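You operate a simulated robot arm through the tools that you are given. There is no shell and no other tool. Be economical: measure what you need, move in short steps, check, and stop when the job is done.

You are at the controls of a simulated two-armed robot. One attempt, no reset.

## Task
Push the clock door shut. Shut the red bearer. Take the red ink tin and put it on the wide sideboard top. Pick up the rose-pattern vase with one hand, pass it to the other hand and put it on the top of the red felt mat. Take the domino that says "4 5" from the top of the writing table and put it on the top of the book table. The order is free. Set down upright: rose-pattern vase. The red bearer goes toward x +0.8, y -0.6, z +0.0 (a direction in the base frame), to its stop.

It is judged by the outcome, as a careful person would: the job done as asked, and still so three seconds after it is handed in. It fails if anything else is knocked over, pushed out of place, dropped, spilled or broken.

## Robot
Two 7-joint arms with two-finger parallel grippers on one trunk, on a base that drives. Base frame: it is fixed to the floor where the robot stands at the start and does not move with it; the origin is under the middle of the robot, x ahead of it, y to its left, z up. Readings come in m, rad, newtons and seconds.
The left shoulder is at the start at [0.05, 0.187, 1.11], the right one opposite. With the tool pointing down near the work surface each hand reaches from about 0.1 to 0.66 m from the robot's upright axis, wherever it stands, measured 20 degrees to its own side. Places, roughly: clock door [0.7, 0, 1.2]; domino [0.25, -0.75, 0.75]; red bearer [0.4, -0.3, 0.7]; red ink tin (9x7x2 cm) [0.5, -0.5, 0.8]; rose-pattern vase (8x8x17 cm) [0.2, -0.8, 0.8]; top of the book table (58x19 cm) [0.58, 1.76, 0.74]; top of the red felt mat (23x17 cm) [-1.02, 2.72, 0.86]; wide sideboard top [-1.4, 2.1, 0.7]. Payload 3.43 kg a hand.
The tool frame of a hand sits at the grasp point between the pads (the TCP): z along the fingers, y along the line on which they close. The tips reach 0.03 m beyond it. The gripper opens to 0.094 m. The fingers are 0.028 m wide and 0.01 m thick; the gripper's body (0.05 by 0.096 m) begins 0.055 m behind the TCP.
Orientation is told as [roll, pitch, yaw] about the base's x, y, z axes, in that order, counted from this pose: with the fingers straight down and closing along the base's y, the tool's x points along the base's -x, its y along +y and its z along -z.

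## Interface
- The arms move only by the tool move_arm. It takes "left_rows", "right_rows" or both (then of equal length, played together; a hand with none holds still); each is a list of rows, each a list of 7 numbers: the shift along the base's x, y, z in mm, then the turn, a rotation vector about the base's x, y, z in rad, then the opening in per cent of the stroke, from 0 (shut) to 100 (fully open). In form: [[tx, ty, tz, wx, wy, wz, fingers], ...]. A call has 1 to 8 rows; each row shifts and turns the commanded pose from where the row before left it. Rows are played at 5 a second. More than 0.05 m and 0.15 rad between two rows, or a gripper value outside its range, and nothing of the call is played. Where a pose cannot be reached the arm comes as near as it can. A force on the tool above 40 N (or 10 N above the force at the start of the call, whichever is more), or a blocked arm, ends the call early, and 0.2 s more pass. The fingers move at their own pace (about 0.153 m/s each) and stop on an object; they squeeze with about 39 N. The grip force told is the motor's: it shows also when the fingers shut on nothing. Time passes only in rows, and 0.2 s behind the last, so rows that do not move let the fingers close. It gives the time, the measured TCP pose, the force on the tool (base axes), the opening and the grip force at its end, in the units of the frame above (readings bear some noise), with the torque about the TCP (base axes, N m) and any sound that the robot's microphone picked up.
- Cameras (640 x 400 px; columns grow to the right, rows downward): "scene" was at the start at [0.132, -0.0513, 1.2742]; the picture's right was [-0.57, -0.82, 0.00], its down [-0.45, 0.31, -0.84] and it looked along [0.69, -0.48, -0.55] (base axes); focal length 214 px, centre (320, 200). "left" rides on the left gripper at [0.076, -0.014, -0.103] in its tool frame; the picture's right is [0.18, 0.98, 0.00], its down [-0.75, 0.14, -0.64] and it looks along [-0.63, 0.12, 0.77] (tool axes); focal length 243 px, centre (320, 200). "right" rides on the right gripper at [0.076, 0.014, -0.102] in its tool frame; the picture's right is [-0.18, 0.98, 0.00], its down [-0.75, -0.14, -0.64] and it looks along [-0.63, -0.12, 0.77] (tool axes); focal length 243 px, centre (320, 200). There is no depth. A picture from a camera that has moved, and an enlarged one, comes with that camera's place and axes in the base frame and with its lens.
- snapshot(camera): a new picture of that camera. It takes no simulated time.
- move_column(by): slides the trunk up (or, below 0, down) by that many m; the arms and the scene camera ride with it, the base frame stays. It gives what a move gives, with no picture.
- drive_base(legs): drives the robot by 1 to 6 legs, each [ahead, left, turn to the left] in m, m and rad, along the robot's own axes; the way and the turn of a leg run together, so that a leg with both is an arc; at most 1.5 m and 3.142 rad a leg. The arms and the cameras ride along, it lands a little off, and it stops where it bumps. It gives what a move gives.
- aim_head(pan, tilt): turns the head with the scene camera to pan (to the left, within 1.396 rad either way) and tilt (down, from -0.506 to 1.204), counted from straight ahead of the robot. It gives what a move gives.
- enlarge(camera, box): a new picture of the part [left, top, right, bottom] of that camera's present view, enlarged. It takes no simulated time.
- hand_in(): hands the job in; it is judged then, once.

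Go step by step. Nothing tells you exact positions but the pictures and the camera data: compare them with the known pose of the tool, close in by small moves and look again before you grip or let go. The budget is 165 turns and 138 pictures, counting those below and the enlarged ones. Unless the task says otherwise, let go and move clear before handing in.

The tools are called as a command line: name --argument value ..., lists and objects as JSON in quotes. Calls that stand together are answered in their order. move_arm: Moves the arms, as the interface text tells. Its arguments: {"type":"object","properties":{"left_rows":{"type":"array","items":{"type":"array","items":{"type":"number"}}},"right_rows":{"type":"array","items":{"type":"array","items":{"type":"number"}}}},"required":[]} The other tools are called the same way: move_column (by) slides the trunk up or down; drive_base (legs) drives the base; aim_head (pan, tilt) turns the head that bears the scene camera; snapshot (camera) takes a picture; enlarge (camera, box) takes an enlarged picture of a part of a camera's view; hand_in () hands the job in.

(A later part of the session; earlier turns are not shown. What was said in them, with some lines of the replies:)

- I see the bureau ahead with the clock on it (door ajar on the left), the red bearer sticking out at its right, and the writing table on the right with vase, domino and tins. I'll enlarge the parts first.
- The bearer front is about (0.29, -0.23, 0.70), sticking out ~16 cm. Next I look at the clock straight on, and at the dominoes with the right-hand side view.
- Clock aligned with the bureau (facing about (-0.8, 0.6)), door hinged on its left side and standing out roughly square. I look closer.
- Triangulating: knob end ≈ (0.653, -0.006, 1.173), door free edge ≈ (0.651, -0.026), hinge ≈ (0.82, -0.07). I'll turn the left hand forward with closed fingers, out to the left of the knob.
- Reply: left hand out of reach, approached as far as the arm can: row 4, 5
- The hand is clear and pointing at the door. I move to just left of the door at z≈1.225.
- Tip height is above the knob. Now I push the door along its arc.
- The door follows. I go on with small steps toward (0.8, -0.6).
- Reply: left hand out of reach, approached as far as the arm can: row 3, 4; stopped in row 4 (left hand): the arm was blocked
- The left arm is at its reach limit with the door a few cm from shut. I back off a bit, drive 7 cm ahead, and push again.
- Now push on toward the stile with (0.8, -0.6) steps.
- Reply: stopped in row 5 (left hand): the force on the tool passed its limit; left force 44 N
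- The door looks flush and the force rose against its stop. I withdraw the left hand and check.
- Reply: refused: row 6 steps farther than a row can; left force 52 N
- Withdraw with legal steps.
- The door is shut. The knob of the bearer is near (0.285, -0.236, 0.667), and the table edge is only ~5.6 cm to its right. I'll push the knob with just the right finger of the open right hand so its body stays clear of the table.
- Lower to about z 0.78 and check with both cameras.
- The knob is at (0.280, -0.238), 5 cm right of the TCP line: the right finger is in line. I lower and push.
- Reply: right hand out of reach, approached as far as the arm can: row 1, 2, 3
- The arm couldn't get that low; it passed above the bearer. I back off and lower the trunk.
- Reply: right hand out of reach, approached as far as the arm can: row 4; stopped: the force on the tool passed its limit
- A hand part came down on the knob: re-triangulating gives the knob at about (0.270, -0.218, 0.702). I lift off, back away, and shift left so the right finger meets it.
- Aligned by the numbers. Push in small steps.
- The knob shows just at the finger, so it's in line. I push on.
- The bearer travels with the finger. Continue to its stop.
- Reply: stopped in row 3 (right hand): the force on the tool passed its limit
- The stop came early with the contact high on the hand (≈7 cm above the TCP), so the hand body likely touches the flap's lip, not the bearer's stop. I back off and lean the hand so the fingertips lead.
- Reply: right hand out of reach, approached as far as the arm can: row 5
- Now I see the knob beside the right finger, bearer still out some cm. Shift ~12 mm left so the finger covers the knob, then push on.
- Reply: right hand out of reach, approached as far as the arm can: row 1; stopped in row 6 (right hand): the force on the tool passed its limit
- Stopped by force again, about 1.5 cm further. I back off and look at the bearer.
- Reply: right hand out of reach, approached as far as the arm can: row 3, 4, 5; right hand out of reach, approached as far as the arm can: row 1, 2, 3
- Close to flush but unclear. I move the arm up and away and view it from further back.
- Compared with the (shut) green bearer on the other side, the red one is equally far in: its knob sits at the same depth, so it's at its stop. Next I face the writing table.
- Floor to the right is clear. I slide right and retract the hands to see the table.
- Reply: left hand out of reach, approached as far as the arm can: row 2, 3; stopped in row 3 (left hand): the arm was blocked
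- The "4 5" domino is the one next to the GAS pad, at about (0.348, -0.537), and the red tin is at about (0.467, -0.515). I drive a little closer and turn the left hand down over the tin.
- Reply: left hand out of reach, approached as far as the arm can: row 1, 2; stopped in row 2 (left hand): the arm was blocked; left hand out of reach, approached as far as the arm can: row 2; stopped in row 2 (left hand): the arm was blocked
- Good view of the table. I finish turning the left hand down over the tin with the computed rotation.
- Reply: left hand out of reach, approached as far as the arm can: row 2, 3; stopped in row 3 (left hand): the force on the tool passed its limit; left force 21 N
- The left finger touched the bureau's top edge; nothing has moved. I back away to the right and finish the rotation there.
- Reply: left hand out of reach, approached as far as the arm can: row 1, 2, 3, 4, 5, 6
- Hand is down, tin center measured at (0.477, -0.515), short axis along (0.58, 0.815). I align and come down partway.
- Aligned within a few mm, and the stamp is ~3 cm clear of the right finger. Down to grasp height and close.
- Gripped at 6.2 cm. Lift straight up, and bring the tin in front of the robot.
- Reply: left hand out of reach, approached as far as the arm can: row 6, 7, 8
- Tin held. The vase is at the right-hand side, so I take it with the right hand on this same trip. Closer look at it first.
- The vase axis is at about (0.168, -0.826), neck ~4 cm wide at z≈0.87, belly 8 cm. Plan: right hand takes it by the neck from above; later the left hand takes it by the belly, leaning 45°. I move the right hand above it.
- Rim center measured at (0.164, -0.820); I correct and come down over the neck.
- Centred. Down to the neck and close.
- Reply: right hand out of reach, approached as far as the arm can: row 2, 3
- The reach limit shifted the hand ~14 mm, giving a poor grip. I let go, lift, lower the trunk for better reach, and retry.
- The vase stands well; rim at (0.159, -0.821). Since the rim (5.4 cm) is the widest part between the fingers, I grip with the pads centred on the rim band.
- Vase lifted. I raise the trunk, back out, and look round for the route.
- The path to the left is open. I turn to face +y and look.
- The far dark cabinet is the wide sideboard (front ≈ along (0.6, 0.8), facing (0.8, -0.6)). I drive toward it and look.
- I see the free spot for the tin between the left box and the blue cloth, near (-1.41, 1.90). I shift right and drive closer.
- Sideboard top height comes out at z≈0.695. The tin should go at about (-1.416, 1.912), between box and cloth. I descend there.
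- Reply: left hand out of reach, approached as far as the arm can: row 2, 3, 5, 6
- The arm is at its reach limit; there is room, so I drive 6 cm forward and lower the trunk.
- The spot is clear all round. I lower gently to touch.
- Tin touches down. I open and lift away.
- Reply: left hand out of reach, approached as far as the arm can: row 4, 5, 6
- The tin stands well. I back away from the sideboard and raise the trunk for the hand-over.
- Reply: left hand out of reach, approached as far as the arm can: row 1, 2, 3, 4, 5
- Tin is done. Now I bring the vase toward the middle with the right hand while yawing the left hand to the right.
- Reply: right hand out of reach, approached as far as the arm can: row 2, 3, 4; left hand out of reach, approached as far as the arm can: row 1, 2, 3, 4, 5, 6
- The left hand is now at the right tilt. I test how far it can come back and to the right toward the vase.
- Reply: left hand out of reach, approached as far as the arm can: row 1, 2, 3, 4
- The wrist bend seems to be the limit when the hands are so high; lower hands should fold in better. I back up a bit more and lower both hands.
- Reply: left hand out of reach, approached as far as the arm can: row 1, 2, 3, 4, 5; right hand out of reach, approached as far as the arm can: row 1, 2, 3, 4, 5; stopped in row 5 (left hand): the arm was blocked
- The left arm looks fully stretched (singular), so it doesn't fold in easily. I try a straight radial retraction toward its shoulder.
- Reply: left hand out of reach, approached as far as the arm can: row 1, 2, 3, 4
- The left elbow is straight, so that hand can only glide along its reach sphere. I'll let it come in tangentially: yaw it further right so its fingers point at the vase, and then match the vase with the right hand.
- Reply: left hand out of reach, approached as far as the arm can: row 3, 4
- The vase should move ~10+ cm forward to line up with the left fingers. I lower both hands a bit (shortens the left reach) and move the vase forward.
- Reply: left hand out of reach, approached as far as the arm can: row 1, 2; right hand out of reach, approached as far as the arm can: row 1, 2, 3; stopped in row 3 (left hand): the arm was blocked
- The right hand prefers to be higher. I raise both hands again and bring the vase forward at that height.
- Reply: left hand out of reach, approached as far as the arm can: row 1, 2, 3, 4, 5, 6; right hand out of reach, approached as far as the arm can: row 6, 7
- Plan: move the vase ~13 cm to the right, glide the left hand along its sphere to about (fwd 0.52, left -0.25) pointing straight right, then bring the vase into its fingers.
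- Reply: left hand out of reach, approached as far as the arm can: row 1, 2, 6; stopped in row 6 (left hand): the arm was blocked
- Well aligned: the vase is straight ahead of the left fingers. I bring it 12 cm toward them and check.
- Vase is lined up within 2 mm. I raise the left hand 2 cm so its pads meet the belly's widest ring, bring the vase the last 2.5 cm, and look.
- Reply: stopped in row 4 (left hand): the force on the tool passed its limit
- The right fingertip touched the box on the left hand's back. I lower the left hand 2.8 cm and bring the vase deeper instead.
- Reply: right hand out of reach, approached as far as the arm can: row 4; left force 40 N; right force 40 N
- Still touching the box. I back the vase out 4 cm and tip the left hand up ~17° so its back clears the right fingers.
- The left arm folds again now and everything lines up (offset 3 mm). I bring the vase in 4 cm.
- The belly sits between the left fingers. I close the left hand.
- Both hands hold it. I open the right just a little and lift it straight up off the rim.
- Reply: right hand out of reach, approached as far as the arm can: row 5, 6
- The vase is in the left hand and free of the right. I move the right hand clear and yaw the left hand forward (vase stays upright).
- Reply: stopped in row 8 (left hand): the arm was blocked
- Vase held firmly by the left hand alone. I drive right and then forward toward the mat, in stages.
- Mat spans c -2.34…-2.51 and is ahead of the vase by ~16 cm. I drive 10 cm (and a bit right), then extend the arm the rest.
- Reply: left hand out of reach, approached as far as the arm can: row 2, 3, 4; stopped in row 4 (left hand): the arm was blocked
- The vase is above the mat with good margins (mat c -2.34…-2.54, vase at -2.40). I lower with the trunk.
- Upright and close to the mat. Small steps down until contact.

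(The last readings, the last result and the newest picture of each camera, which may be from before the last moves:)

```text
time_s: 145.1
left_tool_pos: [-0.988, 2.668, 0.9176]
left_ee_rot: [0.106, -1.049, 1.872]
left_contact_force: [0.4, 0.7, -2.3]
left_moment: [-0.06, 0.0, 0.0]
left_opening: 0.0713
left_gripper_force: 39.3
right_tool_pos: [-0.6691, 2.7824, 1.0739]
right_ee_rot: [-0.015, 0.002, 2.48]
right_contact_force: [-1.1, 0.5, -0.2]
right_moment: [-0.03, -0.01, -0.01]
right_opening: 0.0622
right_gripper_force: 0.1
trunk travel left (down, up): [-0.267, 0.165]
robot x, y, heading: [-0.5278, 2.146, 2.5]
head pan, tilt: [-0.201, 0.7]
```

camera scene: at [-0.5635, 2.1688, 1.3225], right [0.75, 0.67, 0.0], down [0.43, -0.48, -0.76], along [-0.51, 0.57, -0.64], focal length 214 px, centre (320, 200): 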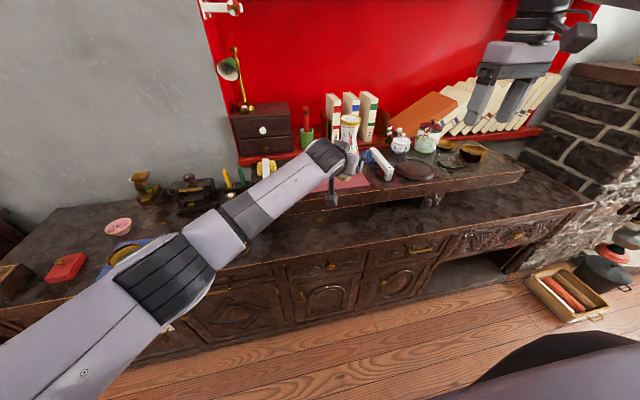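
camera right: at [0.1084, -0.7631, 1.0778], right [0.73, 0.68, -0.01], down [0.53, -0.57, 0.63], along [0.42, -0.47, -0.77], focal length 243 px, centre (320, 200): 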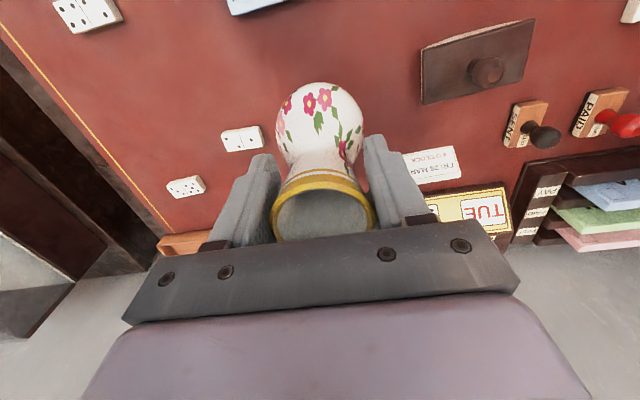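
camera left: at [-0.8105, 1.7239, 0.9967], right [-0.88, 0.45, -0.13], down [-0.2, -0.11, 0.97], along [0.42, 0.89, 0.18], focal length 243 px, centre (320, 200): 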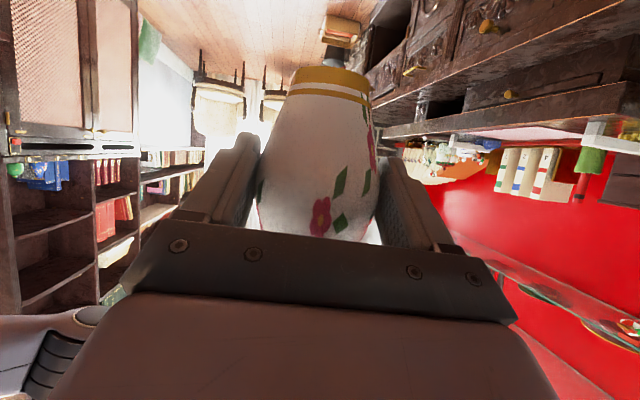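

move_column --by -0.005

enlarge --camera "scene" --box '[300, 100, 400, 180]'

```text
time_s: 145.6
left_tool_pos: [-0.9891, 2.6678, 0.9113]
left_ee_rot: [0.107, -1.051, 1.871]
left_contact_force: [-0.1, -0.8, -2.9]
left_moment: [-0.07, -0.04, -0.02]
left_opening: 0.0714
left_gripper_force: 38.9
right_tool_pos: [-0.6703, 2.7831, 1.069]
right_ee_rot: [-0.016, 0.006, 2.476]
right_contact_force: [-0.3, 0.3, 0.3]
right_moment: [0.01, 0.0, -0.02]
right_opening: 0.0619
right_gripper_force: 0.1
trunk travel left (down, up): [-0.262, 0.17]
robot x, y, heading: [-0.5268, 2.1401, 2.497]
head pan, tilt: [-0.201, 0.7]
```

```text
5.00 times, centred on (350, 140) of scene
camera zoom: at [-0.6319, 2.2426, 1.2005], right [0.75, 0.66, 0.0], down [0.43, -0.48, -0.76], along [-0.51, 0.57, -0.64], focal length 1072 px, centre (170, 500)
```

zoom: 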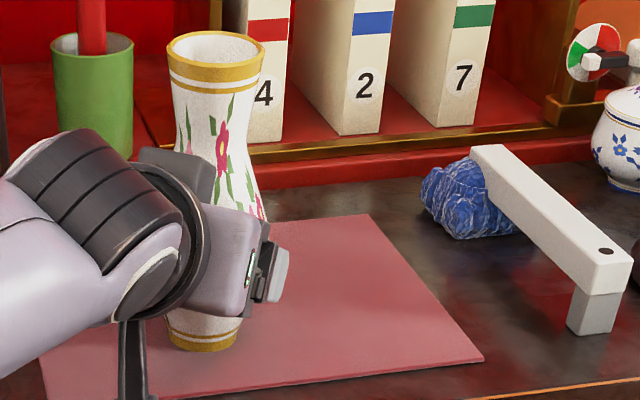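

move_column --by -0.004

move_column --by -0.004

```text
time_s: 146.1
left_tool_pos: [-0.9877, 2.6664, 0.9112]
left_ee_rot: [0.111, -1.059, 1.868]
left_contact_force: [-4.0, 2.3, 15.8]
left_moment: [0.2, -0.05, 0.03]
left_opening: 0.0713
left_gripper_force: 39.0
right_tool_pos: [-0.6694, 2.7831, 1.0661]
right_ee_rot: [-0.014, 0.0, 2.48]
right_contact_force: [-0.3, 0.5, -0.2]
right_moment: [-0.04, 0.0, -0.04]
right_opening: 0.0621
right_gripper_force: 0.0
trunk travel left (down, up): [-0.258, 0.174]
robot x, y, heading: [-0.5285, 2.1444, 2.496]
head pan, tilt: [-0.201, 0.7]
```

```text
time_s: 146.7
left_tool_pos: [-0.9887, 2.6661, 0.912]
left_ee_rot: [0.117, -1.059, 1.863]
left_contact_force: [-9.7, 0.4, 27.8]
left_moment: [-0.04, 0.29, -0.03]
left_opening: 0.0711
left_gripper_force: 38.9
right_tool_pos: [-0.669, 2.7826, 1.0627]
right_ee_rot: [-0.015, 0.001, 2.478]
right_contact_force: [-0.2, -0.2, -0.4]
right_moment: [0.01, -0.02, 0.0]
right_opening: 0.0618
right_gripper_force: 0.1
trunk travel left (down, up): [-0.254, 0.178]
robot x, y, heading: [-0.5324, 2.1463, 2.499]
head pan, tilt: [-0.201, 0.7]
```

The vase is standing on the mat (28 N). I relieve 3 mm, open the left hand, and check before withdrawing by driving back along the finger direction.

move_column --by 0.003

move_arm --left_rows '[[0, 0, 0, 0, 0, 0, 80], [0, 0, 0, 0, 0, 0, 90], [0, 0, 0, 0, 0, 0, 100], [0, 0, 0, 0, 0, 0, 100]]'

snapshot --camera "left"

enlarge --camera "scene" --box '[290, 90, 400, 180]'

```text
time_s: 147.2
left_tool_pos: [-0.9893, 2.6657, 0.9125]
left_ee_rot: [0.111, -1.055, 1.866]
left_contact_force: [-8.3, 0.2, 12.9]
left_moment: [-0.12, 0.36, 0.01]
left_opening: 0.0714
left_gripper_force: 39.1
right_tool_pos: [-0.6691, 2.7829, 1.0644]
right_ee_rot: [-0.015, 0.002, 2.478]
right_contact_force: [0.2, -0.7, -0.3]
right_moment: [0.0, -0.02, 0.02]
right_opening: 0.0618
right_gripper_force: 0.0
trunk travel left (down, up): [-0.257, 0.175]
robot x, y, heading: [-0.5292, 2.1428, 2.5]
head pan, tilt: [-0.201, 0.7]
```

```text
time_s: 148.2
left_tool_pos: [-0.989, 2.6679, 0.9055]
left_ee_rot: [0.107, -1.049, 1.871]
left_contact_force: [-0.6, -0.3, -0.5]
left_moment: [0.03, 0.01, -0.03]
left_opening: 0.0939
left_gripper_force: 0.0
right_tool_pos: [-0.6697, 2.7837, 1.0639]
right_ee_rot: [-0.016, 0.005, 2.478]
right_contact_force: [0.0, 0.8, -0.3]
right_moment: [-0.01, 0.01, 0.0]
right_opening: 0.0621
right_gripper_force: 0.0
trunk travel left (down, up): [-0.257, 0.175]
robot x, y, heading: [-0.5325, 2.1437, 2.498]
head pan, tilt: [-0.201, 0.7]
```

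```text
21 pictures are left
camera left: at [-0.9266, 2.5546, 0.891], right [-0.88, -0.46, -0.11], down [-0.01, -0.2, 0.98], along [-0.48, 0.86, 0.17], focal length 243 px, centre (320, 200)
```

left: 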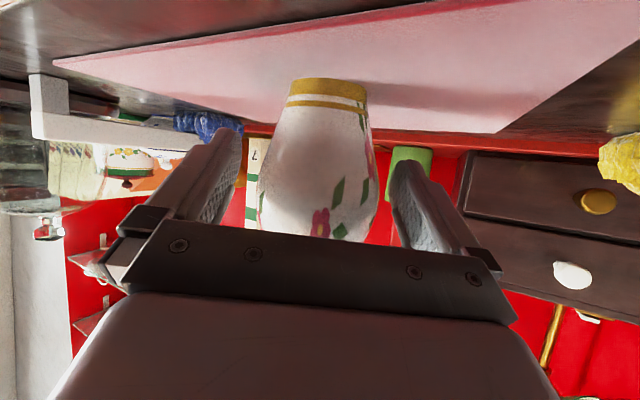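

```text
4.44 times, centred on (345, 135) of scene
camera zoom: at [-0.6317, 2.2423, 1.1955], right [0.75, 0.66, 0.0], down [0.43, -0.48, -0.76], along [-0.51, 0.57, -0.64], focal length 953 px, centre (209, 489)
```

zoom: 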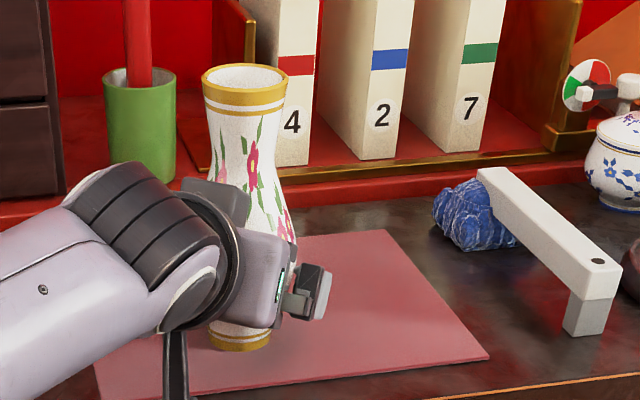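

The vase stands free between the open fingers. I withdraw along the finger direction by driving.

drive_base --legs '[[-0.12, 0.066, 0], [-0.3, 0, 0]]'

enlarge --camera "scene" --box '[240, 60, 440, 220]'

```text
time_s: 151.2
left_tool_pos: [-0.6875, 2.3575, 0.9086]
left_ee_rot: [0.106, -1.052, 1.872]
left_contact_force: [-0.1, 0.4, 1.3]
left_moment: [-0.03, 0.0, -0.01]
left_opening: 0.094
left_gripper_force: 0.2
right_tool_pos: [-0.3688, 2.4734, 1.0642]
right_ee_rot: [-0.017, 0.003, 2.481]
right_contact_force: [-0.2, -0.2, -0.8]
right_moment: [-0.01, -0.01, 0.01]
right_opening: 0.0619
right_gripper_force: 0.0
trunk travel left (down, up): [-0.257, 0.175]
robot x, y, heading: [-0.2239, 1.8368, 2.498]
head pan, tilt: [-0.201, 0.7]
```

```text
2.50 times, centred on (340, 140) of scene
camera zoom: at [-0.3299, 1.933, 1.1956], right [0.75, 0.67, 0.0], down [0.43, -0.48, -0.77], along [-0.51, 0.57, -0.64], focal length 536 px, centre (270, 350)
```

zoom: 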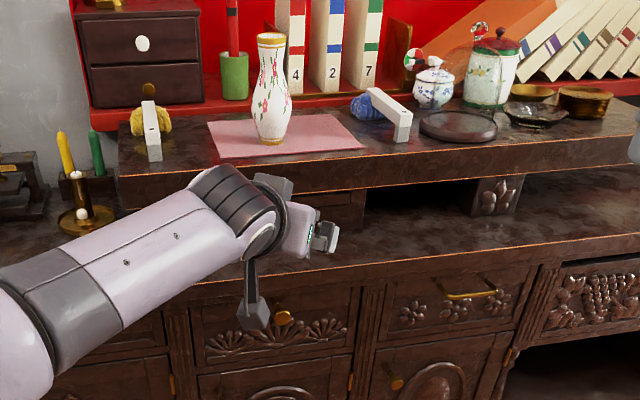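

The vase stands upright on the mat. Next the domino: I'll use the left hand (fingers down) as with the tin. I turn it down here in free space.

move_arm --left_rows '[[-20, -26, 5, -0.102, -0.0871, 0.0637, 60], [-20, -26, 5, -0.102, -0.0871, 0.0637, 60], [-20, -26, 5, -0.102, -0.0871, 0.0637, 60], [-20, -26, 5, -0.102, -0.0871, 0.0637, 60], [-20, -26, 5, -0.102, -0.0871, 0.0637, 60], [-20, -26, 5, -0.102, -0.0871, 0.0637, 60], [-20, -26, 5, -0.102, -0.0871, 0.0637, 60], [-20, -26, 5, -0.102, -0.0871, 0.0637, 60]]'

```text
time_s: 153.0
left_tool_pos: [-0.7936, 2.1139, 0.9449]
left_ee_rot: [-0.009, -0.039, 2.478]
left_contact_force: [0.3, -0.3, 0.1]
left_moment: [-0.01, 0.02, -0.01]
left_opening: 0.0563
left_gripper_force: 0.0
left hand out of reach, approached as far as the arm can: row 4, 5, 6, 7, 8
right_tool_pos: [-0.369, 2.474, 1.0643]
right_ee_rot: [-0.013, 0.004, 2.48]
right_contact_force: [0.7, -0.4, 0.2]
right_moment: [0.0, 0.0, 0.04]
right_opening: 0.0618
right_gripper_force: 0.1
trunk travel left (down, up): [-0.257, 0.175]
robot x, y, heading: [-0.2261, 1.8322, 2.499]
head pan, tilt: [-0.201, 0.7]
```

Left hand is down. I raise the trunk, drive back in open space, turn round and return toward the writing table.

move_column --by 0.09

drive_base --legs '[[-0.2, 0.64, 0], [0, 0, -3.14], [0.757, -1.026, 0]]'

aim_head --pan 0.0 --tilt 0.55

snapshot --camera "scene"

```text
time_s: 154.2
left_tool_pos: [-0.7948, 2.1141, 1.0347]
left_ee_rot: [-0.009, -0.04, 2.478]
left_contact_force: [0.3, 0.3, 0.5]
left_moment: [0.06, 0.0, 0.02]
left_opening: 0.0562
left_gripper_force: 0.2
right_tool_pos: [-0.3685, 2.4745, 1.1529]
right_ee_rot: [-0.016, 0.003, 2.481]
right_contact_force: [0.0, -0.4, -0.4]
right_moment: [-0.03, 0.0, 0.02]
right_opening: 0.0619
right_gripper_force: 0.0
trunk travel left (down, up): [-0.347, 0.085]
robot x, y, heading: [-0.2266, 1.835, 2.5]
head pan, tilt: [-0.201, 0.7]
```

```text
time_s: 171.2
left_tool_pos: [0.1742, -0.3196, 1.0361]
left_ee_rot: [-0.009, -0.041, -0.628]
left_contact_force: [0.1, 0.6, -0.1]
left_moment: [0.0, 0.01, 0.01]
left_opening: 0.0564
left_gripper_force: 0.1
right_tool_pos: [-0.2376, -0.6944, 1.1548]
right_ee_rot: [-0.015, 0.003, -0.626]
right_contact_force: [-0.2, -0.3, -0.1]
right_moment: [0.01, 0.0, -0.01]
right_opening: 0.0619
right_gripper_force: 0.1
trunk travel left (down, up): [-0.347, 0.085]
robot x, y, heading: [-0.403, -0.0611, -0.601]
head pan, tilt: [-0.201, 0.7]
```

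```text
time_s: 171.9
left_tool_pos: [0.174, -0.3212, 1.0357]
left_ee_rot: [-0.007, -0.041, -0.63]
left_contact_force: [-0.8, -0.9, 0.4]
left_moment: [-0.01, -0.01, 0.0]
left_opening: 0.0564
left_gripper_force: 0.1
right_tool_pos: [-0.2379, -0.6939, 1.1548]
right_ee_rot: [-0.015, 0.003, -0.627]
right_contact_force: [-0.2, 0.2, -1.0]
right_moment: [-0.02, 0.03, -0.02]
right_opening: 0.062
right_gripper_force: 0.0
trunk travel left (down, up): [-0.347, 0.085]
robot x, y, heading: [-0.4015, -0.0606, -0.605]
head pan, tilt: [0.0, 0.55]
```

```text
18 pictures are left
camera scene: at [-0.2796, -0.1457, 1.2986], right [-0.57, -0.82, 0.0], down [-0.43, 0.3, -0.85], along [0.7, -0.49, -0.52], focal length 214 px, centre (320, 200)
```

scene: 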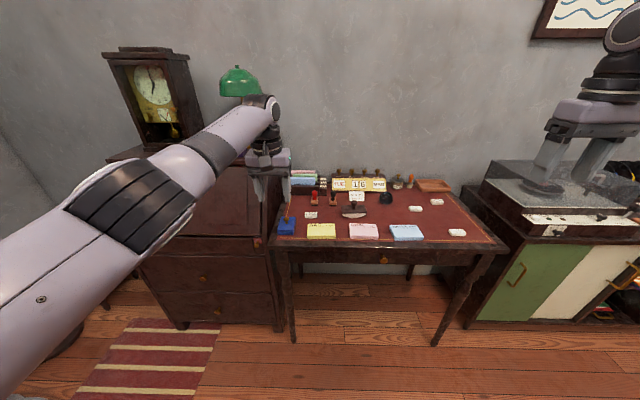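

I drive so the left hand comes over the domino.

drive_base --legs '[[0.266, -0.079, 0]]'

snapshot --camera "left"

```text
time_s: 173.8
left_tool_pos: [0.3488, -0.5363, 1.0338]
left_ee_rot: [-0.009, -0.039, -0.628]
left_contact_force: [-0.3, 0.2, 0.1]
left_moment: [0.01, -0.01, 0.01]
left_opening: 0.0562
left_gripper_force: 0.1
right_tool_pos: [-0.0627, -0.9116, 1.1538]
right_ee_rot: [-0.016, 0.004, -0.627]
right_contact_force: [0.6, 0.4, -0.3]
right_moment: [0.04, 0.02, -0.02]
right_opening: 0.062
right_gripper_force: 0.1
trunk travel left (down, up): [-0.347, 0.085]
robot x, y, heading: [-0.2257, -0.2795, -0.61]
head pan, tilt: [0.0, 0.55]
```

```text
17 pictures are left
camera left: at [0.2779, -0.5003, 1.1348], right [0.43, 0.9, -0.02], down [0.67, -0.31, 0.67], along [0.6, -0.3, -0.74], focal length 243 px, centre (320, 200)
```

left: 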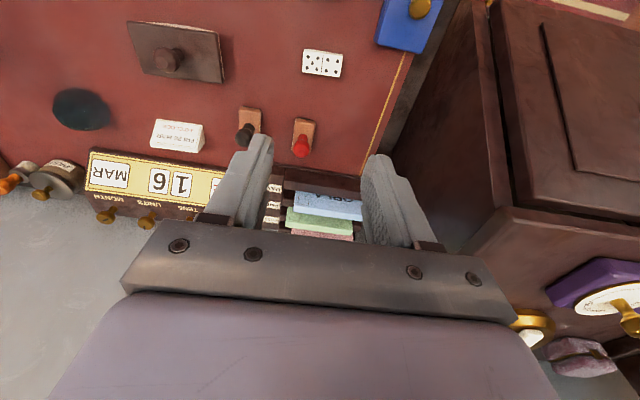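

Domino at (0.352, -0.540). I fine-align, open to 8 cm, and lower by the trunk.

move_arm --left_rows '[[3, -4, 0, 0, 0, 0.05, 85], [0, 0, 0, 0, 0, 0.04, 85], [0, 0, 0, 0, 0, 0, 85]]'

move_column --by -0.15

snapshot --camera "left"

```text
time_s: 174.7
left_tool_pos: [0.3504, -0.5352, 1.0346]
left_ee_rot: [-0.008, -0.041, -0.537]
left_contact_force: [-0.1, 0.3, -0.7]
left_moment: [0.0, -0.06, 0.0]
left_opening: 0.08
left_gripper_force: 0.0
left hand out of reach, approached as far as the arm can: row 1
right_tool_pos: [-0.0628, -0.9106, 1.1547]
right_ee_rot: [-0.014, 0.004, -0.625]
right_contact_force: [-1.2, -0.4, -0.1]
right_moment: [0.03, 0.02, 0.0]
right_opening: 0.062
right_gripper_force: 0.0
trunk travel left (down, up): [-0.347, 0.085]
robot x, y, heading: [-0.2292, -0.2774, -0.602]
head pan, tilt: [0.0, 0.55]
```

```text
time_s: 176.4
left_tool_pos: [0.3501, -0.5346, 0.8849]
left_ee_rot: [-0.008, -0.039, -0.539]
left_contact_force: [-0.2, 0.2, 0.0]
left_moment: [0.0, 0.0, 0.02]
left_opening: 0.0798
left_gripper_force: 0.1
right_tool_pos: [-0.063, -0.9107, 1.0052]
right_ee_rot: [-0.016, 0.005, -0.625]
right_contact_force: [-0.5, -0.3, 0.1]
right_moment: [0.0, 0.0, 0.0]
right_opening: 0.062
right_gripper_force: 0.0
trunk travel left (down, up): [-0.197, 0.235]
robot x, y, heading: [-0.226, -0.277, -0.604]
head pan, tilt: [0.0, 0.55]
```

```text
16 pictures are left
camera left: at [0.2749, -0.5055, 0.9844], right [0.35, 0.94, -0.02], down [0.7, -0.25, 0.67], along [0.63, -0.24, -0.74], focal length 243 px, centre (320, 200)
```

left: 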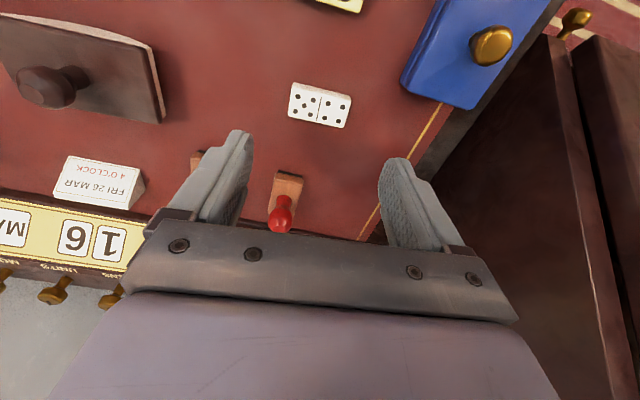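

Perfectly centred and aligned. Lower the rest and grip.

move_column --by -0.085

move_column --by -0.006

snapshot --camera "left"

```text
time_s: 177.6
left_tool_pos: [0.3499, -0.5344, 0.7987]
left_ee_rot: [-0.009, -0.04, -0.537]
left_contact_force: [-1.0, -0.4, -0.4]
left_moment: [0.01, 0.02, -0.02]
left_opening: 0.08
left_gripper_force: 0.0
right_tool_pos: [-0.063, -0.9102, 0.9179]
right_ee_rot: [-0.016, 0.003, -0.624]
right_contact_force: [-0.6, 0.1, 0.3]
right_moment: [-0.01, -0.04, 0.01]
right_opening: 0.0621
right_gripper_force: 0.1
trunk travel left (down, up): [-0.112, 0.32]
robot x, y, heading: [-0.2249, -0.2781, -0.61]
head pan, tilt: [0.0, 0.55]
```

```text
time_s: 178.2
left_tool_pos: [0.3499, -0.5358, 0.7933]
left_ee_rot: [-0.008, -0.04, -0.537]
left_contact_force: [-0.1, 0.1, 0.8]
left_moment: [-0.02, 0.01, -0.02]
left_opening: 0.08
left_gripper_force: 0.0
right_tool_pos: [-0.0629, -0.9111, 0.9134]
right_ee_rot: [-0.014, 0.002, -0.626]
right_contact_force: [0.1, 0.1, -0.3]
right_moment: [0.0, -0.02, 0.01]
right_opening: 0.0621
right_gripper_force: 0.1
trunk travel left (down, up): [-0.106, 0.326]
robot x, y, heading: [-0.2275, -0.2784, -0.602]
head pan, tilt: [0.0, 0.55]
```

```text
15 pictures are left
camera left: at [0.275, -0.5055, 0.8933], right [0.35, 0.94, -0.02], down [0.7, -0.25, 0.67], along [0.63, -0.24, -0.74], focal length 243 px, centre (320, 200)
```

left: 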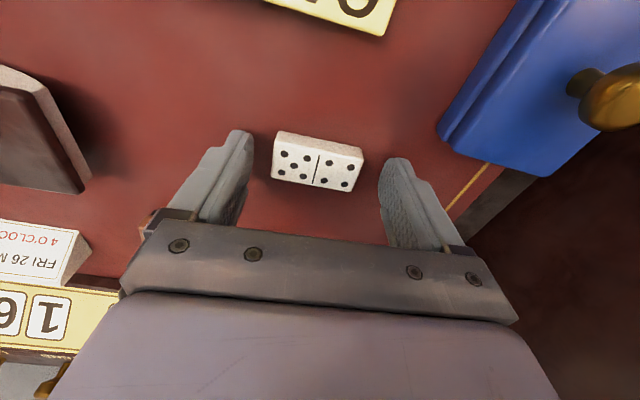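

move_arm --left_rows '[[0, 0, 0, 0, 0, 0, 60], [0, 0, 0, 0, 0, 0, 20], [0, 0, 0, 0, 0, 0, 20], [0, 0, 0, 0, 0, 0, 20]]'

move_column --by 0.2

snapshot --camera "left"

```text
time_s: 179.2
left_tool_pos: [0.3507, -0.5344, 0.7927]
left_ee_rot: [-0.009, -0.039, -0.537]
left_contact_force: [0.4, -0.3, -0.3]
left_moment: [-0.03, 0.01, 0.0]
left_opening: 0.0506
left_gripper_force: 39.2
right_tool_pos: [-0.0631, -0.9105, 0.9127]
right_ee_rot: [-0.015, 0.003, -0.628]
right_contact_force: [-0.2, 0.3, 0.3]
right_moment: [0.01, 0.03, 0.03]
right_opening: 0.0619
right_gripper_force: 0.1
trunk travel left (down, up): [-0.106, 0.326]
robot x, y, heading: [-0.2271, -0.2783, -0.605]
head pan, tilt: [0.0, 0.55]
```

```text
time_s: 181.3
left_tool_pos: [0.3507, -0.5355, 0.9931]
left_ee_rot: [-0.009, -0.041, -0.538]
left_contact_force: [-0.5, 0.0, -0.3]
left_moment: [-0.03, -0.01, -0.01]
left_opening: 0.0504
left_gripper_force: 38.9
right_tool_pos: [-0.0622, -0.9108, 1.1132]
right_ee_rot: [-0.018, 0.004, -0.626]
right_contact_force: [-0.4, 0.2, -0.7]
right_moment: [0.01, 0.02, -0.03]
right_opening: 0.0618
right_gripper_force: 0.0
trunk travel left (down, up): [-0.306, 0.126]
robot x, y, heading: [-0.228, -0.278, -0.608]
head pan, tilt: [0.0, 0.55]
```

```text
14 pictures are left
camera left: at [0.2751, -0.5056, 1.0931], right [0.35, 0.94, -0.02], down [0.7, -0.25, 0.67], along [0.63, -0.24, -0.74], focal length 243 px, centre (320, 200)
```

left: 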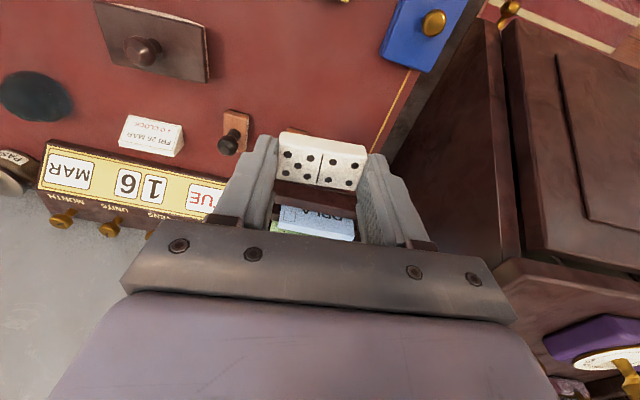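

The domino is held. I drive back and over toward the book table.

drive_base --legs '[[-0.2, 0, 0], [-0.828, 1.078, 0]]'

aim_head --pan 0.9 --tilt 0.4

snapshot --camera "scene"

```text
time_s: 189.2
left_tool_pos: [0.1222, 0.9297, 0.9931]
left_ee_rot: [-0.009, -0.04, -0.519]
left_contact_force: [0.5, -0.4, -0.3]
left_moment: [-0.01, 0.02, 0.01]
left_opening: 0.0504
left_gripper_force: 39.3
right_tool_pos: [-0.2827, 0.5462, 1.1128]
right_ee_rot: [-0.016, 0.004, -0.606]
right_contact_force: [0.2, -0.1, -0.6]
right_moment: [0.01, 0.01, 0.02]
right_opening: 0.0618
right_gripper_force: 0.1
trunk travel left (down, up): [-0.306, 0.126]
robot x, y, heading: [-0.4559, 1.1744, -0.581]
head pan, tilt: [0.0, 0.55]
```

```text
time_s: 190.4
left_tool_pos: [0.122, 0.9298, 0.9939]
left_ee_rot: [-0.009, -0.039, -0.518]
left_contact_force: [-0.8, 0.0, 0.8]
left_moment: [-0.01, 0.01, 0.0]
left_opening: 0.0505
left_gripper_force: 39.2
right_tool_pos: [-0.2843, 0.5452, 1.1127]
right_ee_rot: [-0.014, 0.004, -0.606]
right_contact_force: [-0.7, 0.1, 0.1]
right_moment: [0.0, -0.02, 0.03]
right_opening: 0.0618
right_gripper_force: 0.0
trunk travel left (down, up): [-0.306, 0.126]
robot x, y, heading: [-0.4595, 1.1766, -0.586]
head pan, tilt: [0.901, 0.4]
```

```text
13 pictures are left
camera scene: at [-0.3224, 1.171, 1.2714], right [0.31, -0.95, 0.0], down [-0.37, -0.12, -0.92], along [0.88, 0.28, -0.39], focal length 214 px, centre (320, 200)
```

scene: 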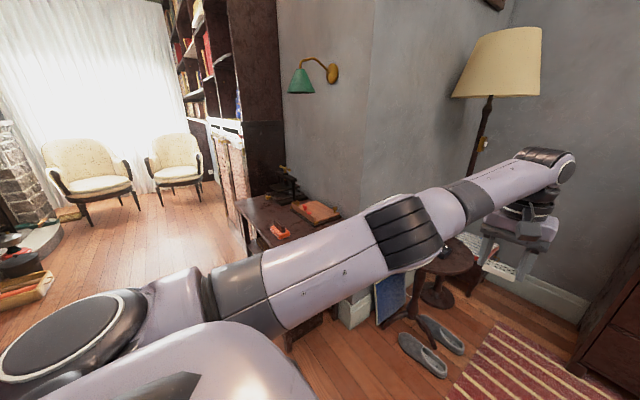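

enlarge --camera "scene" --box '[210, 150, 370, 270]'

```text
3.33 times, centred on (290, 210) of scene
camera zoom: at [-0.3224, 1.171, 1.2714], right [0.31, -0.95, 0.0], down [-0.37, -0.12, -0.92], along [0.88, 0.28, -0.39], focal length 715 px, centre (420, 167)
```

zoom: 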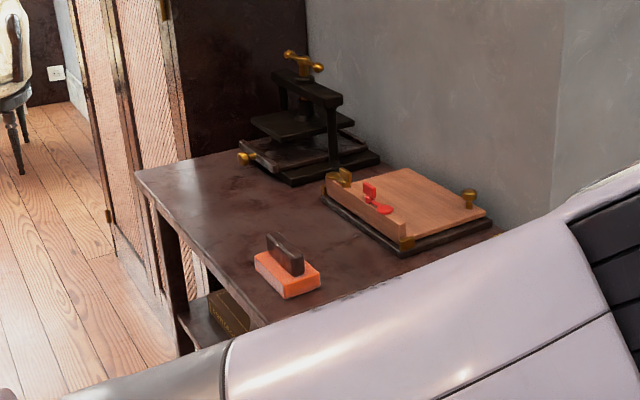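

The book table's free front strip runs lat 1.65–2.0; I'll set the domino near (0.60, 1.80). Drive so the left hand comes over it (last 15 cm forward).

drive_base --legs '[[-0.233, 0.989, 0], [0.15, 0, 0]]'

snapshot --camera "left"

aim_head --pan 0.0 --tilt 0.6

snapshot --camera "scene"

```text
time_s: 196.6
left_tool_pos: [0.5963, 1.7906, 0.9928]
left_ee_rot: [-0.01, -0.04, -0.52]
left_contact_force: [0.5, -0.4, -0.1]
left_moment: [0.05, 0.0, 0.02]
left_opening: 0.0502
left_gripper_force: 38.8
right_tool_pos: [0.189, 1.4082, 1.1123]
right_ee_rot: [-0.016, 0.003, -0.609]
right_contact_force: [-0.3, -0.2, -0.1]
right_moment: [0.02, -0.02, 0.0]
right_opening: 0.0621
right_gripper_force: 0.0
trunk travel left (down, up): [-0.306, 0.126]
robot x, y, heading: [0.0124, 2.0374, -0.588]
head pan, tilt: [0.901, 0.4]
```

```text
11 pictures are left
camera left: at [0.5199, 1.8197, 1.0929], right [0.33, 0.94, -0.02], down [0.7, -0.23, 0.67], along [0.63, -0.23, -0.74], focal length 243 px, centre (320, 200)
```

left: 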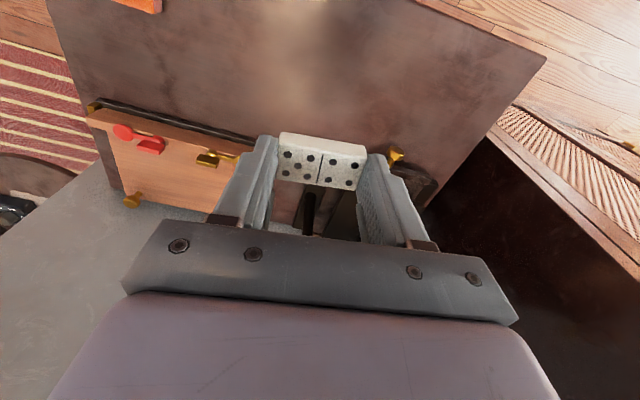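

```text
time_s: 197.8
left_tool_pos: [0.5954, 1.7925, 0.9937]
left_ee_rot: [-0.011, -0.041, -0.519]
left_contact_force: [-0.1, 0.7, 0.2]
left_moment: [-0.03, -0.03, 0.0]
left_opening: 0.0504
left_gripper_force: 38.3
right_tool_pos: [0.1889, 1.4089, 1.1139]
right_ee_rot: [-0.016, 0.004, -0.61]
right_contact_force: [0.1, 0.2, 0.2]
right_moment: [0.01, 0.02, -0.01]
right_opening: 0.0621
right_gripper_force: 0.0
trunk travel left (down, up): [-0.306, 0.126]
robot x, y, heading: [0.0127, 2.0383, -0.584]
head pan, tilt: [0.0, 0.6]
```

```text
10 pictures are left
camera scene: at [0.1365, 1.9569, 1.2532], right [-0.55, -0.83, 0.0], down [-0.47, 0.31, -0.83], along [0.69, -0.46, -0.56], focal length 214 px, centre (320, 200)
```

scene: 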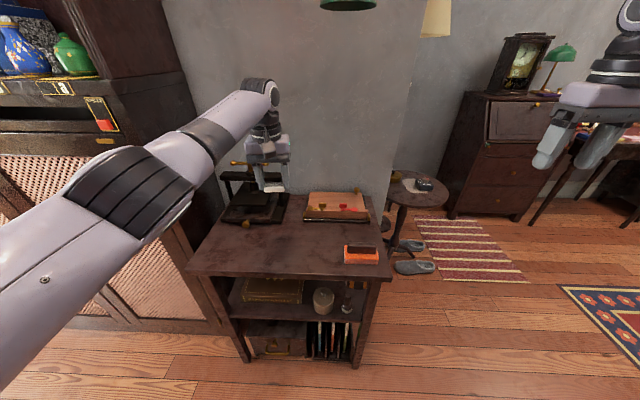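

The press stands close ahead of the hand, so I shift 7.5 cm to the right and 3 cm back for clearance, then lower.

drive_base --legs '[[-0.027, -0.075, 0]]'

move_column --by -0.15

snapshot --camera "left"

enlarge --camera "scene" --box '[180, 80, 420, 260]'

```text
time_s: 198.9
left_tool_pos: [0.5303, 1.7456, 0.9933]
left_ee_rot: [-0.01, -0.041, -0.519]
left_contact_force: [-0.4, 0.1, 0.6]
left_moment: [0.01, -0.02, 0.04]
left_opening: 0.0505
left_gripper_force: 38.8
right_tool_pos: [0.1257, 1.3624, 1.1126]
right_ee_rot: [-0.013, 0.005, -0.608]
right_contact_force: [-0.3, -0.4, -1.2]
right_moment: [0.02, 0.03, -0.02]
right_opening: 0.0621
right_gripper_force: 0.1
trunk travel left (down, up): [-0.306, 0.126]
robot x, y, heading: [-0.0496, 1.9909, -0.59]
head pan, tilt: [0.0, 0.6]
```

```text
time_s: 200.7
left_tool_pos: [0.5324, 1.7469, 0.8434]
left_ee_rot: [-0.007, -0.04, -0.52]
left_contact_force: [0.5, -1.0, 0.0]
left_moment: [0.01, -0.01, 0.01]
left_opening: 0.0504
left_gripper_force: 39.5
right_tool_pos: [0.1251, 1.3621, 0.9643]
right_ee_rot: [-0.017, 0.004, -0.608]
right_contact_force: [0.2, -0.3, 0.9]
right_moment: [0.02, 0.0, 0.0]
right_opening: 0.0619
right_gripper_force: 0.1
trunk travel left (down, up): [-0.156, 0.276]
robot x, y, heading: [-0.0513, 1.9921, -0.588]
head pan, tilt: [0.0, 0.6]
```

```text
9 pictures are left
camera left: at [0.4562, 1.7734, 0.9434], right [0.33, 0.94, -0.02], down [0.7, -0.23, 0.67], along [0.63, -0.23, -0.74], focal length 243 px, centre (320, 200)
```

left: 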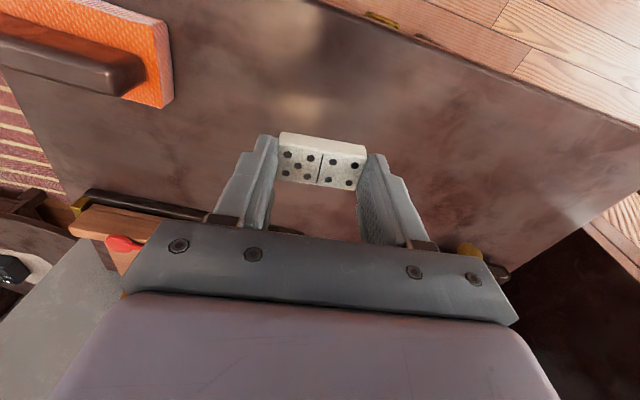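

```text
2.22 times, centred on (300, 170) of scene
camera zoom: at [0.073, 1.9099, 1.1032], right [-0.55, -0.83, 0.0], down [-0.47, 0.31, -0.83], along [0.69, -0.46, -0.56], focal length 477 px, centre (364, 267)
```

zoom: 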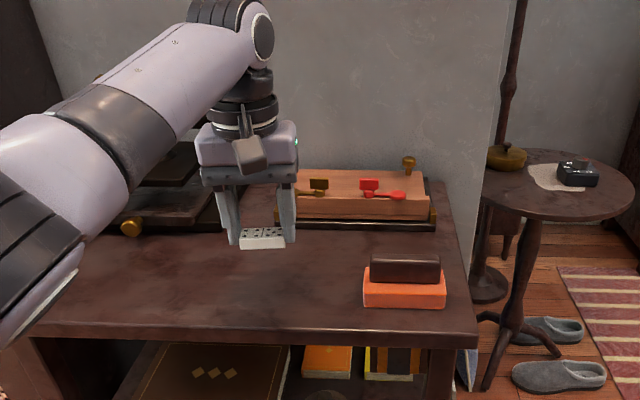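

Good spot on the table. Lower the rest gently.

move_column --by -0.062

move_column --by -0.006

```text
time_s: 201.7
left_tool_pos: [0.5326, 1.7447, 0.7818]
left_ee_rot: [-0.009, -0.039, -0.52]
left_contact_force: [-0.4, 0.5, 0.2]
left_moment: [0.0, 0.0, -0.02]
left_opening: 0.0505
left_gripper_force: 38.9
right_tool_pos: [0.1251, 1.3614, 0.9022]
right_ee_rot: [-0.016, 0.004, -0.607]
right_contact_force: [-0.8, 0.1, -0.5]
right_moment: [0.01, -0.01, 0.0]
right_opening: 0.0619
right_gripper_force: 0.1
trunk travel left (down, up): [-0.094, 0.338]
robot x, y, heading: [-0.0496, 1.9904, -0.588]
head pan, tilt: [0.0, 0.6]
```

```text
time_s: 202.2
left_tool_pos: [0.5325, 1.7453, 0.7742]
left_ee_rot: [-0.007, -0.041, -0.521]
left_contact_force: [-0.2, -0.5, 0.5]
left_moment: [0.03, -0.01, -0.01]
left_opening: 0.0503
left_gripper_force: 39.0
right_tool_pos: [0.1267, 1.3614, 0.8948]
right_ee_rot: [-0.015, 0.003, -0.607]
right_contact_force: [0.4, -0.5, 0.7]
right_moment: [0.01, 0.01, 0.01]
right_opening: 0.062
right_gripper_force: 0.0
trunk travel left (down, up): [-0.088, 0.344]
robot x, y, heading: [-0.0523, 1.9941, -0.592]
head pan, tilt: [0.0, 0.6]
```

move_column --by -0.005

move_column --by -0.004

enlarge --camera "scene" --box '[230, 100, 350, 200]'

```text
time_s: 202.8
left_tool_pos: [0.5315, 1.7449, 0.7731]
left_ee_rot: [-0.008, -0.043, -0.52]
left_contact_force: [0.8, 0.1, 12.5]
left_moment: [0.32, -0.11, -0.02]
left_opening: 0.0505
left_gripper_force: 39.0
right_tool_pos: [0.1254, 1.3618, 0.89]
right_ee_rot: [-0.017, 0.002, -0.607]
right_contact_force: [0.4, -0.2, -0.8]
right_moment: [-0.03, -0.01, 0.0]
right_opening: 0.062
right_gripper_force: 0.1
trunk travel left (down, up): [-0.083, 0.349]
robot x, y, heading: [-0.0469, 1.992, -0.587]
head pan, tilt: [0.0, 0.6]
```

```text
time_s: 203.3
left_tool_pos: [0.5315, 1.7457, 0.7736]
left_ee_rot: [-0.011, -0.054, -0.52]
left_contact_force: [3.5, 1.6, 31.5]
left_moment: [0.27, -0.02, -0.05]
left_opening: 0.051
left_gripper_force: 39.5
right_tool_pos: [0.1247, 1.3631, 0.8886]
right_ee_rot: [-0.014, -0.001, -0.608]
right_contact_force: [0.8, -0.4, -0.2]
right_moment: [-0.01, 0.01, 0.0]
right_opening: 0.0622
right_gripper_force: 0.0
trunk travel left (down, up): [-0.079, 0.353]
robot x, y, heading: [-0.0516, 1.9915, -0.589]
head pan, tilt: [0.0, 0.6]
```

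```text
4.00 times, centred on (290, 150) of scene
camera zoom: at [0.071, 1.9108, 1.0269], right [-0.55, -0.83, 0.0], down [-0.47, 0.31, -0.83], along [0.69, -0.46, -0.56], focal length 858 px, centre (440, 400)
```

zoom: 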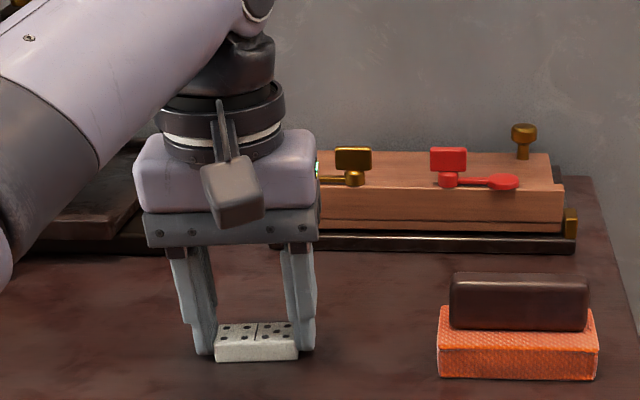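

Domino rests on the table. I relieve, open, and lift away.

move_column --by 0.004

move_arm --left_rows '[[0, 0, 0, 0, 0, 0, 65], [0, 0, 0, 0, 0, 0, 80], [0, 0, 0, 0, 0, 0, 80]]'

move_column --by 0.18

enlarge --camera "scene" --box '[180, 120, 420, 300]'

```text
time_s: 203.8
left_tool_pos: [0.532, 1.7453, 0.7722]
left_ee_rot: [-0.008, -0.044, -0.521]
left_contact_force: [3.8, -1.3, 19.0]
left_moment: [0.07, -0.14, 0.01]
left_opening: 0.0506
left_gripper_force: 39.0
right_tool_pos: [0.1251, 1.3625, 0.8907]
right_ee_rot: [-0.014, 0.002, -0.606]
right_contact_force: [-0.2, -0.8, -0.6]
right_moment: [-0.01, 0.0, 0.01]
right_opening: 0.0618
right_gripper_force: 0.0
trunk travel left (down, up): [-0.083, 0.349]
robot x, y, heading: [-0.0497, 1.9937, -0.587]
head pan, tilt: [0.0, 0.6]
```

```text
time_s: 204.6
left_tool_pos: [0.5318, 1.7471, 0.7708]
left_ee_rot: [-0.007, -0.04, -0.516]
left_contact_force: [-3.2, -3.4, 9.6]
left_moment: [0.3, 0.05, 0.11]
left_opening: 0.0727
left_gripper_force: 0.2
right_tool_pos: [0.1267, 1.3622, 0.8903]
right_ee_rot: [-0.014, 0.001, -0.607]
right_contact_force: [0.0, 0.2, 0.1]
right_moment: [-0.01, 0.01, -0.03]
right_opening: 0.0619
right_gripper_force: 0.1
trunk travel left (down, up): [-0.083, 0.349]
robot x, y, heading: [-0.047, 1.9891, -0.588]
head pan, tilt: [0.0, 0.6]
```

```text
time_s: 206.6
left_tool_pos: [0.5329, 1.7461, 0.9506]
left_ee_rot: [-0.01, -0.04, -0.519]
left_contact_force: [-0.4, 0.3, 0.0]
left_moment: [0.03, -0.01, 0.01]
left_opening: 0.0751
left_gripper_force: 0.1
right_tool_pos: [0.1255, 1.3619, 1.0693]
right_ee_rot: [-0.016, 0.003, -0.605]
right_contact_force: [-0.7, 0.1, -0.1]
right_moment: [0.0, 0.0, -0.04]
right_opening: 0.062
right_gripper_force: 0.0
trunk travel left (down, up): [-0.263, 0.169]
robot x, y, heading: [-0.0487, 1.9874, -0.591]
head pan, tilt: [0.0, 0.6]
```

```text
2.22 times, centred on (300, 210) of scene
camera zoom: at [0.0731, 1.9098, 1.2101], right [-0.55, -0.83, 0.0], down [-0.47, 0.31, -0.82], along [0.69, -0.46, -0.57], focal length 477 px, centre (364, 178)
```

zoom: 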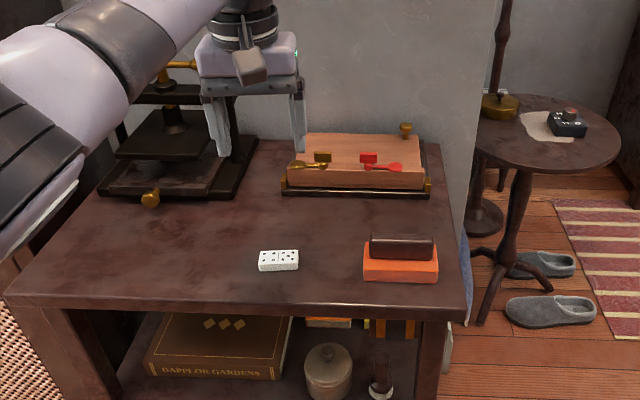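

The domino lies on the book table. I back clear and take a last look at the clock, bearer and vase.

drive_base --legs '[[-0.35, 0, 0]]'

aim_head --pan -0.45 --tilt 0.3

snapshot --camera "scene"

```text
time_s: 208.9
left_tool_pos: [0.2431, 1.9427, 0.9505]
left_ee_rot: [-0.008, -0.039, -0.509]
left_contact_force: [-0.4, -0.6, 0.5]
left_moment: [-0.02, 0.01, 0.0]
left_opening: 0.0752
left_gripper_force: 0.2
right_tool_pos: [-0.1579, 1.5555, 1.0706]
right_ee_rot: [-0.017, 0.004, -0.596]
right_contact_force: [0.5, 0.6, 0.6]
right_moment: [-0.02, -0.01, 0.0]
right_opening: 0.0619
right_gripper_force: 0.1
trunk travel left (down, up): [-0.263, 0.169]
robot x, y, heading: [-0.3433, 2.1861, -0.573]
head pan, tilt: [0.0, 0.6]
```

```text
time_s: 209.8
left_tool_pos: [0.2441, 1.9427, 0.9504]
left_ee_rot: [-0.008, -0.039, -0.51]
left_contact_force: [0.5, -1.0, -0.6]
left_moment: [-0.02, -0.01, -0.02]
left_opening: 0.0752
left_gripper_force: 0.0
right_tool_pos: [-0.1582, 1.5543, 1.0707]
right_ee_rot: [-0.014, 0.004, -0.596]
right_contact_force: [0.0, -0.3, -0.4]
right_moment: [-0.03, -0.03, 0.01]
right_opening: 0.0616
right_gripper_force: 0.1
trunk travel left (down, up): [-0.263, 0.169]
robot x, y, heading: [-0.3412, 2.1838, -0.579]
head pan, tilt: [-0.45, 0.3]
```

```text
5 pictures are left
camera scene: at [-0.2426, 2.071, 1.2376], right [-0.86, -0.52, 0.0], down [-0.15, 0.25, -0.96], along [0.49, -0.82, -0.3], focal length 214 px, centre (320, 200)
```

scene: 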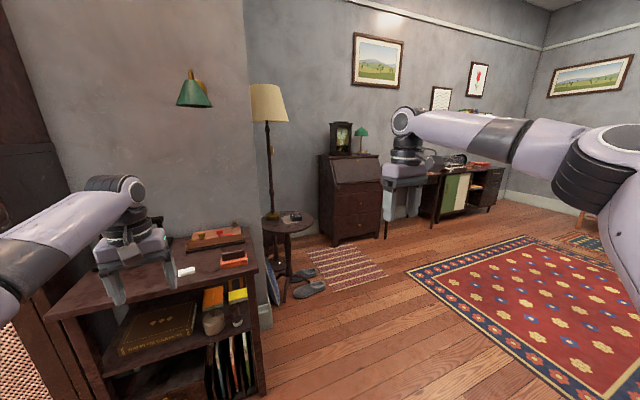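

enlarge --camera "scene" --box '[310, 110, 400, 200]'

```text
4.44 times, centred on (355, 155) of scene
camera zoom: at [-0.2426, 2.071, 1.2376], right [-0.86, -0.52, 0.0], down [-0.15, 0.25, -0.96], along [0.49, -0.82, -0.3], focal length 953 px, centre (164, 400)
```

zoom: 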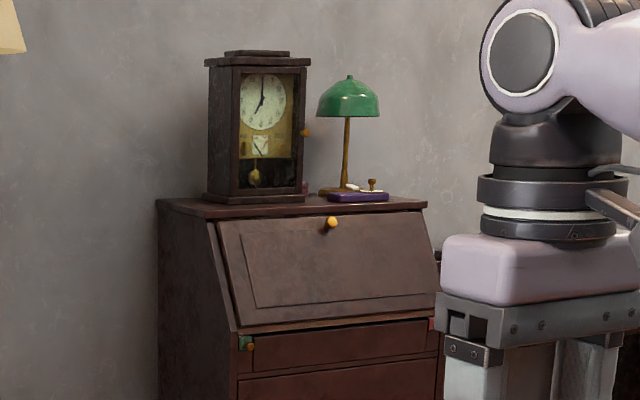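

The clock door is shut, both bearers sit alike, and all three objects are in place with the hands clear, so I hand in.

hand_in

```text
The job is handed in.
```

I finished all five parts and handed the job in; I don't have the verdict.

- **Clock door:** pushed until it met its stop, and it was still shut in the last picture.
- **Red bearer:** pushed in until the arm's force limit stopped it. Its knob came out as deep as the matching green bearer's, so I took that as its stop.
- **Red ink tin:** on the wide sideboard, between the box and the blue cloth.
- **Rose-pattern vase:** picked up with the right hand, passed in the air to the left, and set upright on the red felt mat.
- **"4 5" domino:** on the book table's front strip, left of the orange blotter.

While I worked, a hand lightly touched the bureau's top edge and the bearer knob. The grippers also pressed together at about 40 N during the pass. I saw nothing knocked over or moved out of place.
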